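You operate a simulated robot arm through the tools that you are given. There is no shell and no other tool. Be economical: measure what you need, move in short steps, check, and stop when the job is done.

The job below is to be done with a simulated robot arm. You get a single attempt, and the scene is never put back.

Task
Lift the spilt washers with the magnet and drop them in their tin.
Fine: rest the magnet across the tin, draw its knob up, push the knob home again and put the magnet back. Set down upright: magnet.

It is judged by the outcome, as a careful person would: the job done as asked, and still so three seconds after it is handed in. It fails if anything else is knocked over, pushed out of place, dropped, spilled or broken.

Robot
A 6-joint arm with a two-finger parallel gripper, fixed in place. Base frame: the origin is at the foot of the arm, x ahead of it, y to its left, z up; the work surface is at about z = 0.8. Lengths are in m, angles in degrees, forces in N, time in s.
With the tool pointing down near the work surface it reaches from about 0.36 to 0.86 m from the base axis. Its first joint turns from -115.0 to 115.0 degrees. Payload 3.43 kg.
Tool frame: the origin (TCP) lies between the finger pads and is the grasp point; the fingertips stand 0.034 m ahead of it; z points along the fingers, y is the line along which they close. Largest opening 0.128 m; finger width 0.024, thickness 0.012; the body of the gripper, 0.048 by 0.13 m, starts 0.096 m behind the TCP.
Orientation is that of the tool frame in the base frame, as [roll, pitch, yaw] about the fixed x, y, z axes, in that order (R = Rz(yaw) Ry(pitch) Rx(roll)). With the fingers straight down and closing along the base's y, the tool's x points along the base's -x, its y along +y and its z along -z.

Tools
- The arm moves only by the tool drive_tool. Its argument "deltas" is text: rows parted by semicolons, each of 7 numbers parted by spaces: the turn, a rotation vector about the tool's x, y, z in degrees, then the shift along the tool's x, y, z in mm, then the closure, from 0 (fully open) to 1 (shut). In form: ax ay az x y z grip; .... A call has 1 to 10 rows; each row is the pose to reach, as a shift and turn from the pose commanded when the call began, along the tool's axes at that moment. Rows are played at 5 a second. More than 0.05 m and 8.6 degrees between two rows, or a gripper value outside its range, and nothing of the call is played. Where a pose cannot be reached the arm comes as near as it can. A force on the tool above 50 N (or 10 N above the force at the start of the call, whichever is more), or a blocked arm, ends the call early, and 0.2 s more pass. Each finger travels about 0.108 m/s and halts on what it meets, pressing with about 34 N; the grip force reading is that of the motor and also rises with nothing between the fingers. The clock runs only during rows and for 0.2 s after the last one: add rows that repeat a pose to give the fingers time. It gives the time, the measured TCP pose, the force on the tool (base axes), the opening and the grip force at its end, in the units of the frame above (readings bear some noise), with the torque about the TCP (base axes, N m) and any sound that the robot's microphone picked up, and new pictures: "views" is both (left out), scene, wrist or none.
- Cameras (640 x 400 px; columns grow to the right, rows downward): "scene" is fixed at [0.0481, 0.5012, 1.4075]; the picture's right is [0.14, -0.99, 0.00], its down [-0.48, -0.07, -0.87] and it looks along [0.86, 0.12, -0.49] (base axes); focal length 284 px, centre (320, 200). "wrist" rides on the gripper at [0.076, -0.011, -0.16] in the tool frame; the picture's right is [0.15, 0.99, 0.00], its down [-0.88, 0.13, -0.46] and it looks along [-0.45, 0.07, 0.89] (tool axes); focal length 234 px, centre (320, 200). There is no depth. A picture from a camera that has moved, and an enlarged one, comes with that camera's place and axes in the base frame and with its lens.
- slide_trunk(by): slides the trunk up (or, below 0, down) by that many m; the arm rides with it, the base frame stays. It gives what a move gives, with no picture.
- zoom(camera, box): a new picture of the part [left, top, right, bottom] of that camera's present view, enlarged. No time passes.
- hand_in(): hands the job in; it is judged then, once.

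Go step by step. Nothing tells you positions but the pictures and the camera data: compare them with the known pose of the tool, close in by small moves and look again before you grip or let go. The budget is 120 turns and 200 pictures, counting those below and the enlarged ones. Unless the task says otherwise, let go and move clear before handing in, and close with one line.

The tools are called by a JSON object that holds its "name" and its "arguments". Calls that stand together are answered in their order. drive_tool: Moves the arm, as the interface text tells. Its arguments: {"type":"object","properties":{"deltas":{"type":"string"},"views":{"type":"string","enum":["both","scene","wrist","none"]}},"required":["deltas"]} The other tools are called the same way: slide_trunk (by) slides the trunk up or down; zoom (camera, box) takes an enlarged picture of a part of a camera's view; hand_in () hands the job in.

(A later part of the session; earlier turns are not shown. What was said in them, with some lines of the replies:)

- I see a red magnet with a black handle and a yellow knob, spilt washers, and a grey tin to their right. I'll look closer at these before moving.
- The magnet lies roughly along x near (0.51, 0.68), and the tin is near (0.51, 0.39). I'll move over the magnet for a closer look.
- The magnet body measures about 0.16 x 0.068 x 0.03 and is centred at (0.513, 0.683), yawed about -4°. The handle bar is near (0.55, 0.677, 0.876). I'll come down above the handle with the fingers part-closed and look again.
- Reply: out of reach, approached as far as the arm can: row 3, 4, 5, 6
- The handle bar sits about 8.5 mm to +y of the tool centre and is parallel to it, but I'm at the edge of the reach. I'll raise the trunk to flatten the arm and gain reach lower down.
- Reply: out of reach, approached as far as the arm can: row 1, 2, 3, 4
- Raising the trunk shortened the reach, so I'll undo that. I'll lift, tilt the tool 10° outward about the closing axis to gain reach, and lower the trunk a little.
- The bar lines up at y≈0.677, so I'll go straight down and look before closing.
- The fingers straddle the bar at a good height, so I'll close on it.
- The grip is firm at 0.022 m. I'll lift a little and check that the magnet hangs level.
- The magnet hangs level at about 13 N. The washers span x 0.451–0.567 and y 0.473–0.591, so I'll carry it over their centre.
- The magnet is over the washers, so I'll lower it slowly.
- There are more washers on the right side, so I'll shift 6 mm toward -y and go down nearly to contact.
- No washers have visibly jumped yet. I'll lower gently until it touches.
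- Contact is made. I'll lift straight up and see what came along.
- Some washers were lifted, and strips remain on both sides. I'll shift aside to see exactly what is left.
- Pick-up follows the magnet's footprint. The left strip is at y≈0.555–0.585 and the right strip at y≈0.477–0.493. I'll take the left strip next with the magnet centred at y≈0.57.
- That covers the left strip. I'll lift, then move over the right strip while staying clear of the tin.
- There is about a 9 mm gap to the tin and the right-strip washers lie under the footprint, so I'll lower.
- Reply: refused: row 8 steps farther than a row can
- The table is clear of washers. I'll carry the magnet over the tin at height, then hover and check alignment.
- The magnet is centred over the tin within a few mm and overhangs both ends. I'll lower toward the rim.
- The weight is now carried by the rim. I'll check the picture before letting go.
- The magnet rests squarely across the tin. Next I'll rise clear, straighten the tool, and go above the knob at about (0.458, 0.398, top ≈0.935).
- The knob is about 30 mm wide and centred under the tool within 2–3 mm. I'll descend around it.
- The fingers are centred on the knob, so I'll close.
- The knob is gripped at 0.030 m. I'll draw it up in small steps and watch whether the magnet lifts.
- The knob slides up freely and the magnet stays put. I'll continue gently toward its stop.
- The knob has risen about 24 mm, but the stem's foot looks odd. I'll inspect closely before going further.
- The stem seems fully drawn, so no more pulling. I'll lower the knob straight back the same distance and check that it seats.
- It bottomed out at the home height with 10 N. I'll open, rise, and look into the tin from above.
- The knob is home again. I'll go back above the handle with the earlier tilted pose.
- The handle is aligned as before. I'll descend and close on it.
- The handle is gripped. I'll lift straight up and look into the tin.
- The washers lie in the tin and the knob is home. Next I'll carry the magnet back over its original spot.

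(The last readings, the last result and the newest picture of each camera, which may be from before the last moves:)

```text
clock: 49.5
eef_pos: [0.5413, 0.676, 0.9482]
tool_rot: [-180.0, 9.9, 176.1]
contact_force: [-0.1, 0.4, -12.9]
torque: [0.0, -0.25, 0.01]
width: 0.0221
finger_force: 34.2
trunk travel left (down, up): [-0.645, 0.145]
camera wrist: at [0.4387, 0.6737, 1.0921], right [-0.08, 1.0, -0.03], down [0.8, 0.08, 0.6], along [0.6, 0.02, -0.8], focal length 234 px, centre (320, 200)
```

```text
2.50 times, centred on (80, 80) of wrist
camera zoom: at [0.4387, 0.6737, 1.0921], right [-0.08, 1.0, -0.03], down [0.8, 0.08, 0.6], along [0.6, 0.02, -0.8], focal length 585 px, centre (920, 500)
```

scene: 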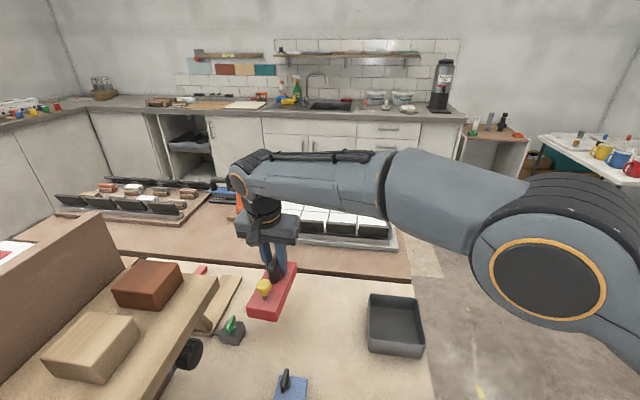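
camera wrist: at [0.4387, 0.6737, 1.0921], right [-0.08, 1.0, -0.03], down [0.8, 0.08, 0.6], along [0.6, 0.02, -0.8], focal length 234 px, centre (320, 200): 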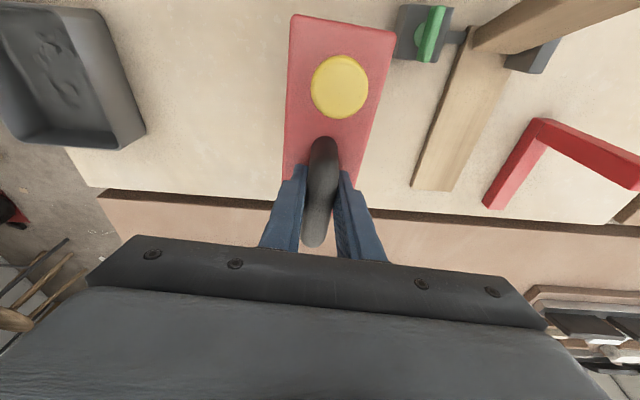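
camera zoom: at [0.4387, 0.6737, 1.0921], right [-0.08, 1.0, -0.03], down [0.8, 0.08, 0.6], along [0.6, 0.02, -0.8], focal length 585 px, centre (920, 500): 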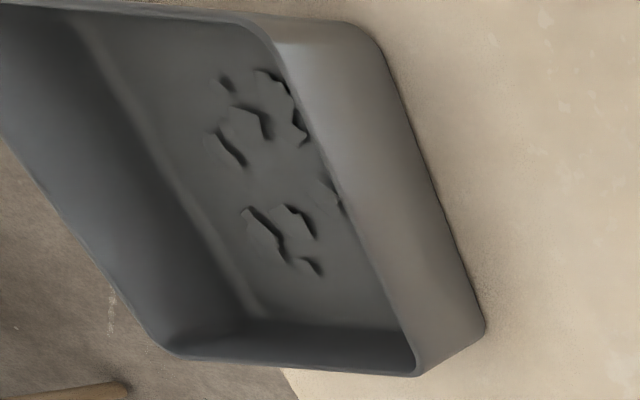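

The washers look heaped in the tin. I'll lower the magnet onto its original place.

{"name": "drive_tool", "arguments": {"deltas": "0 0 0 4.4 0.5 25 1;0 0 0 8.8 0.5 50 1;0 0 0 11.4 0.5 65 1;0 0 0 12.5 0.5 71 1;0 0 0 13 0.5 73.5 1;0 0 0 13 0.5 73.5 1"}}

{"name": "zoom", "arguments": {"camera": "scene", "box": [230, 250, 310, 350]}}

```text
clock: 50.9
eef_pos: [0.5416, 0.6781, 0.874]
tool_rot: [179.9, 9.9, 176.0]
contact_force: [0.1, 0.2, -10.6]
torque: [-0.06, -0.16, -0.01]
width: 0.0218
finger_force: 33.7
trunk travel left (down, up): [-0.645, 0.145]
camera wrist: at [0.4379, 0.6749, 1.0172], right [-0.08, 1.0, -0.03], down [0.8, 0.08, 0.6], along [0.6, 0.02, -0.8], focal length 234 px, centre (320, 200)
```

scene: 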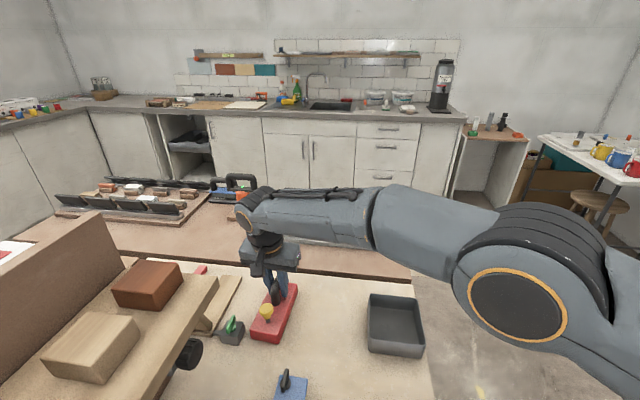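
wrist: 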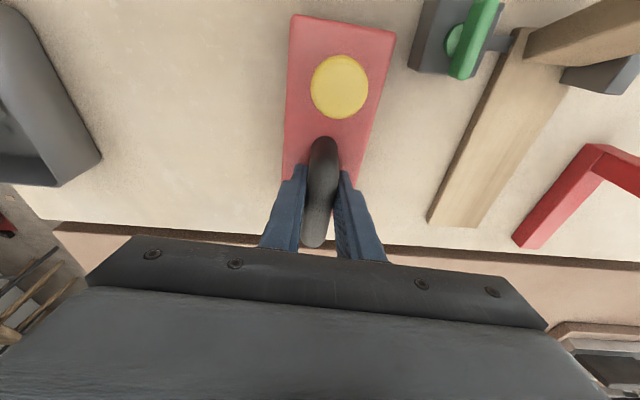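

```text
4.00 times, centred on (270, 300) of scene
camera zoom: at [0.0481, 0.5012, 1.4075], right [0.14, -0.99, 0.0], down [-0.48, -0.07, -0.87], along [0.86, 0.12, -0.49], focal length 1134 px, centre (520, -200)
```

zoom: 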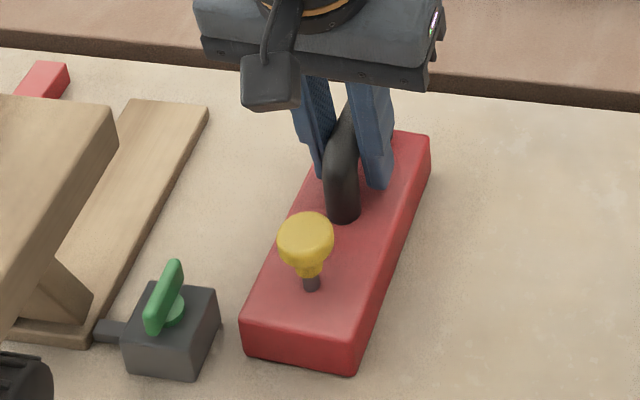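

It's about 3 mm too far forward and still hanging, so I'll nudge it back and settle it.

{"name": "drive_tool", "arguments": {"deltas": "0 0 0 2.5 0 -0.4 1;0 0 0 2.8 0 1 1;0 0 0 2.9 0 2 1;0 0 0 2.9 0 2 1", "views": "none"}}

{"name": "zoom", "arguments": {"camera": "scene", "box": [230, 250, 310, 350]}}

```text
clock: 51.9
eef_pos: [0.5393, 0.6782, 0.8736]
tool_rot: [179.8, 10.1, 176.0]
contact_force: [2.6, -0.2, 9.6]
torque: [0.03, 1.03, 0.02]
width: 0.0216
finger_force: 33.8
trunk travel left (down, up): [-0.645, 0.145]
```

```text
4.00 times, centred on (270, 300) of scene
camera zoom: at [0.0481, 0.5012, 1.4075], right [0.14, -0.99, 0.0], down [-0.48, -0.07, -0.87], along [0.86, 0.12, -0.49], focal length 1134 px, centre (520, -200)
```

zoom: 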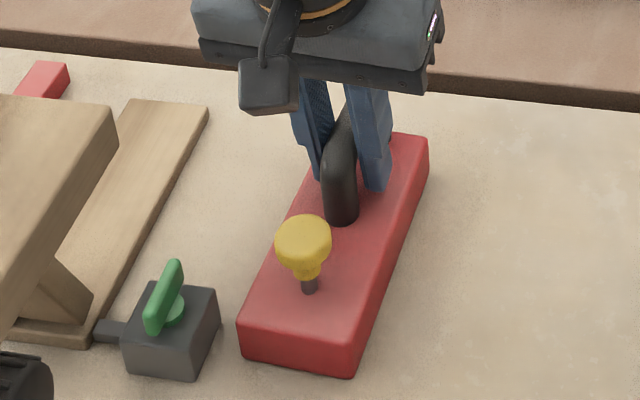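

The magnet sits where it began. I'll open, then withdraw straight up.

{"name": "drive_tool", "arguments": {"deltas": "0 0 0 -0.2 0 -1.5 1;0 0 0 -0.2 0 -1.5 0.8;0 0 0 -0.2 0 -1.5 0.5;0 0 0 -0.2 0 -1.5 0.45;0 0 0 -5 0 -28 0.45;0 0 0 -11 0 -65 0.45;0 0 0 -18 0 -105 0.45;0 0 0 -18 0 -105 0.45"}}

{"name": "zoom", "arguments": {"camera": "scene", "box": [230, 250, 310, 350]}}

```text
clock: 53.7
eef_pos: [0.5358, 0.6802, 0.9791]
tool_rot: [-180.0, 10.0, 176.0]
contact_force: [0.5, 0.0, 0.2]
torque: [0.02, 0.02, 0.0]
width: 0.0705
finger_force: 0.0
trunk travel left (down, up): [-0.645, 0.145]
camera wrist: at [0.4326, 0.6766, 1.1219], right [-0.08, 1.0, -0.03], down [0.8, 0.08, 0.6], along [0.6, 0.03, -0.8], focal length 234 px, centre (320, 200)
```

scene: 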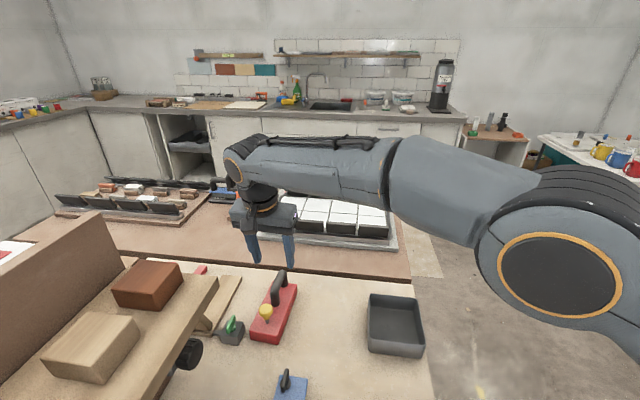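
wrist: 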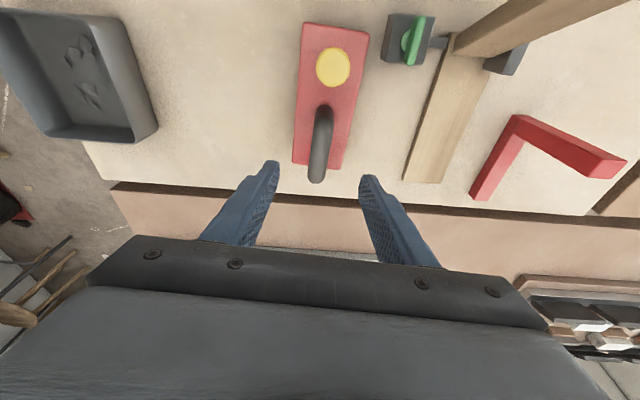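

```text
4.00 times, centred on (270, 300) of scene
camera zoom: at [0.0481, 0.5012, 1.4075], right [0.14, -0.99, 0.0], down [-0.48, -0.07, -0.87], along [0.86, 0.12, -0.49], focal length 1134 px, centre (520, -200)
```

zoom: 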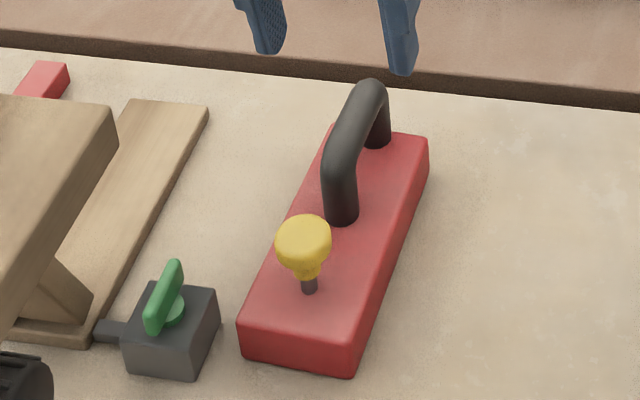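

The magnet is back upright. I'll move over the tin for a final count of the washers.

{"name": "drive_tool", "arguments": {"deltas": "0 0 0 -5 0 -45 0.45;0 3 0 5 -35 -80 0.45;0 6 0 20 -75 -100 0.45;0 10 0 40 -115 -112 0.45;0 10 0 60 -155 -117 0.45;0 10 0 75 -195 -117 0.45;0 10 0 85 -235 -117 0.45;0 10 0 92 -278 -117 0.45;0 10 0 92 -278 -117 0.45"}}

{"name": "zoom", "arguments": {"camera": "wrist", "box": [220, 100, 420, 240]}}

{"name": "zoom", "arguments": {"camera": "scene", "box": [230, 260, 450, 380]}}

```text
refused: row 2 steps farther than a row can; nothing moved
```

```text
2.86 times, centred on (320, 170) of wrist
camera zoom: at [0.4326, 0.6766, 1.1219], right [-0.08, 1.0, -0.03], down [0.8, 0.08, 0.6], along [0.6, 0.03, -0.8], focal length 669 px, centre (320, 286)
```

zoom: 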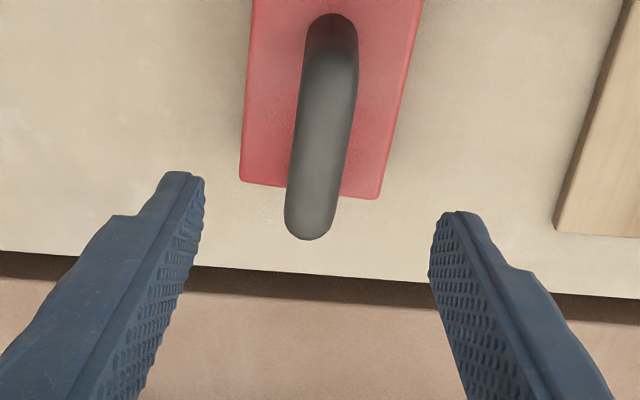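

```text
2.91 times, centred on (340, 320) of scene
camera zoom: at [0.0481, 0.5012, 1.4075], right [0.14, -0.99, 0.0], down [-0.48, -0.07, -0.87], along [0.86, 0.12, -0.49], focal length 825 px, centre (262, -149)
```

zoom: 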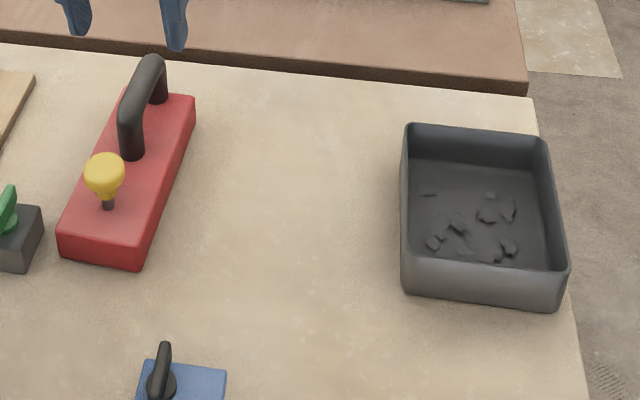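

{"name": "drive_tool", "arguments": {"deltas": "0 0 0 -5 0 -40 0.45;0 3 0 5 -20 -75 0.45;0 6 0 20 -55 -100 0.45;0 10 0 38 -95 -112 0.45;0 10 0 55 -135 -117 0.45;0 10 0 70 -175 -117 0.45;0 10 0 80 -215 -117 0.45;0 10 0 88 -250 -117 0.45;0 10 0 92 -278 -117 0.45;0 10 0 92 -278 -117 0.45"}}

{"name": "zoom", "arguments": {"camera": "wrist", "box": [250, 120, 410, 240]}}

{"name": "zoom", "arguments": {"camera": "scene", "box": [350, 270, 440, 360]}}

```text
clock: 55.9
eef_pos: [0.4072, 0.407, 1.0767]
tool_rot: [180.0, -0.1, 176.2]
contact_force: [0.8, 0.0, 0.5]
torque: [0.0, 0.0, 0.01]
width: 0.0701
finger_force: 0.1
trunk travel left (down, up): [-0.645, 0.145]
camera wrist: at [0.3304, 0.4017, 1.2361], right [-0.08, 1.0, 0.0], down [0.89, 0.07, 0.46], along [0.45, 0.04, -0.89], focal length 234 px, centre (320, 200)
```

scene: 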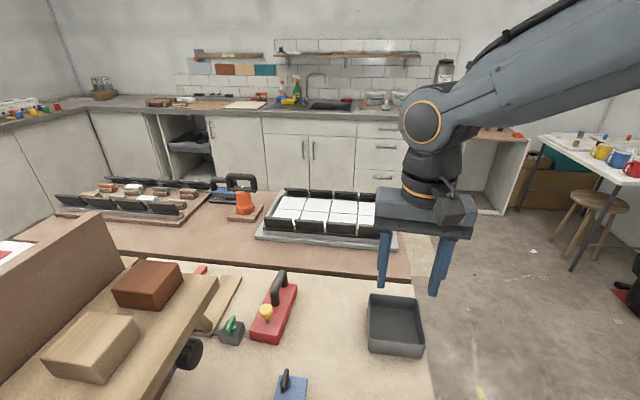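
wrist: 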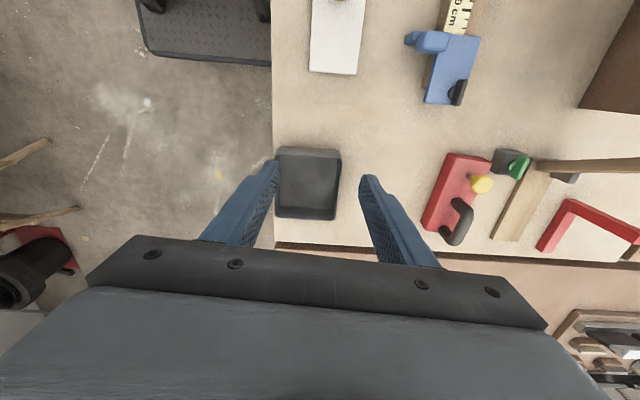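

```text
3.33 times, centred on (330, 180) of wrist
camera zoom: at [0.3304, 0.4017, 1.2361], right [-0.08, 1.0, 0.0], down [0.89, 0.07, 0.46], along [0.45, 0.04, -0.89], focal length 781 px, centre (287, 267)
```

zoom: 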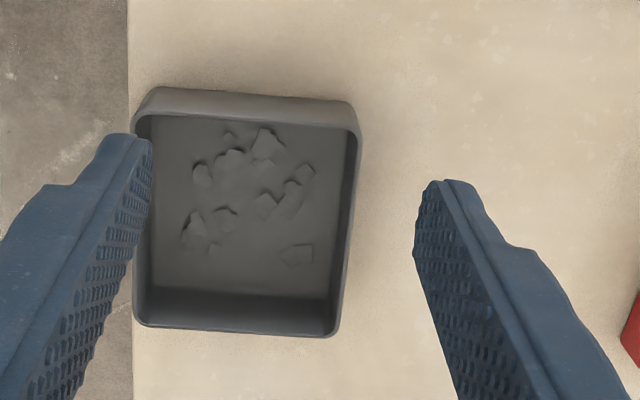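

```text
4.44 times, centred on (395, 315) of scene
camera zoom: at [0.0481, 0.5012, 1.4075], right [0.14, -0.99, 0.0], down [-0.48, -0.07, -0.87], along [0.86, 0.12, -0.49], focal length 1260 px, centre (-13, -311)
```

zoom: 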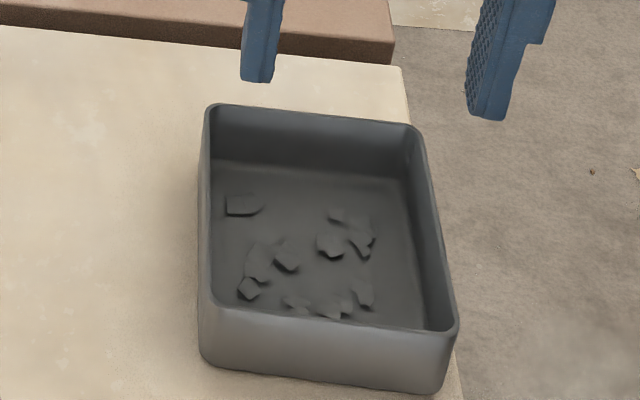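

{"name": "zoom", "arguments": {"camera": "wrist", "box": [283, 145, 345, 215]}}

{"name": "zoom", "arguments": {"camera": "scene", "box": [390, 305, 430, 345]}}

```text
5.71 times, centred on (314, 180) of wrist
camera zoom: at [0.3304, 0.4017, 1.2361], right [-0.08, 1.0, 0.0], down [0.89, 0.07, 0.46], along [0.45, 0.04, -0.89], focal length 1338 px, centre (354, 314)
```

zoom: 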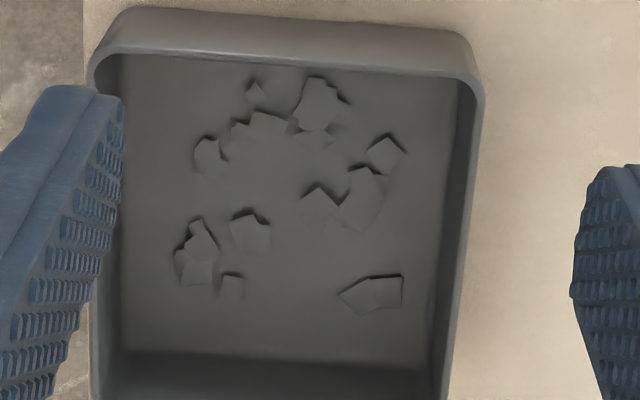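

```text
10.00 times, centred on (410, 325) of scene
camera zoom: at [0.0481, 0.5012, 1.4075], right [0.14, -0.99, 0.0], down [-0.48, -0.07, -0.87], along [0.86, 0.12, -0.49], focal length 2835 px, centre (-580, -1050)
```

zoom: 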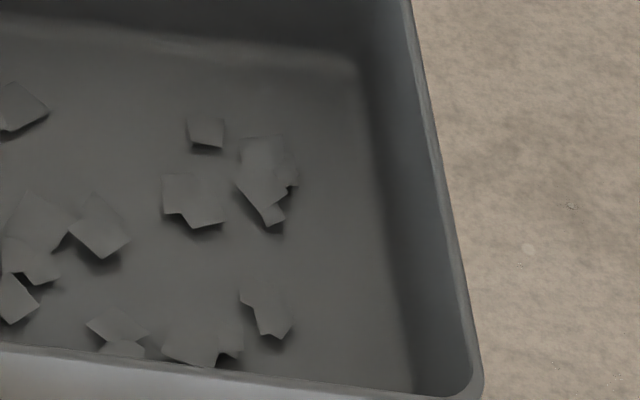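

All the washers appear to be in the tin and the table is clear. The magnet is upright in its place with the knob home, and the arm is well clear, so I'm handing in.

{"name": "hand_in", "arguments": {}}

```text
The job is handed in.
```

The washers are in their tin, the magnet's knob is home, and the magnet is back upright in its place. I counted about 17–18 washers in the tin, though some overlap, and did not look at the magnet's underside.
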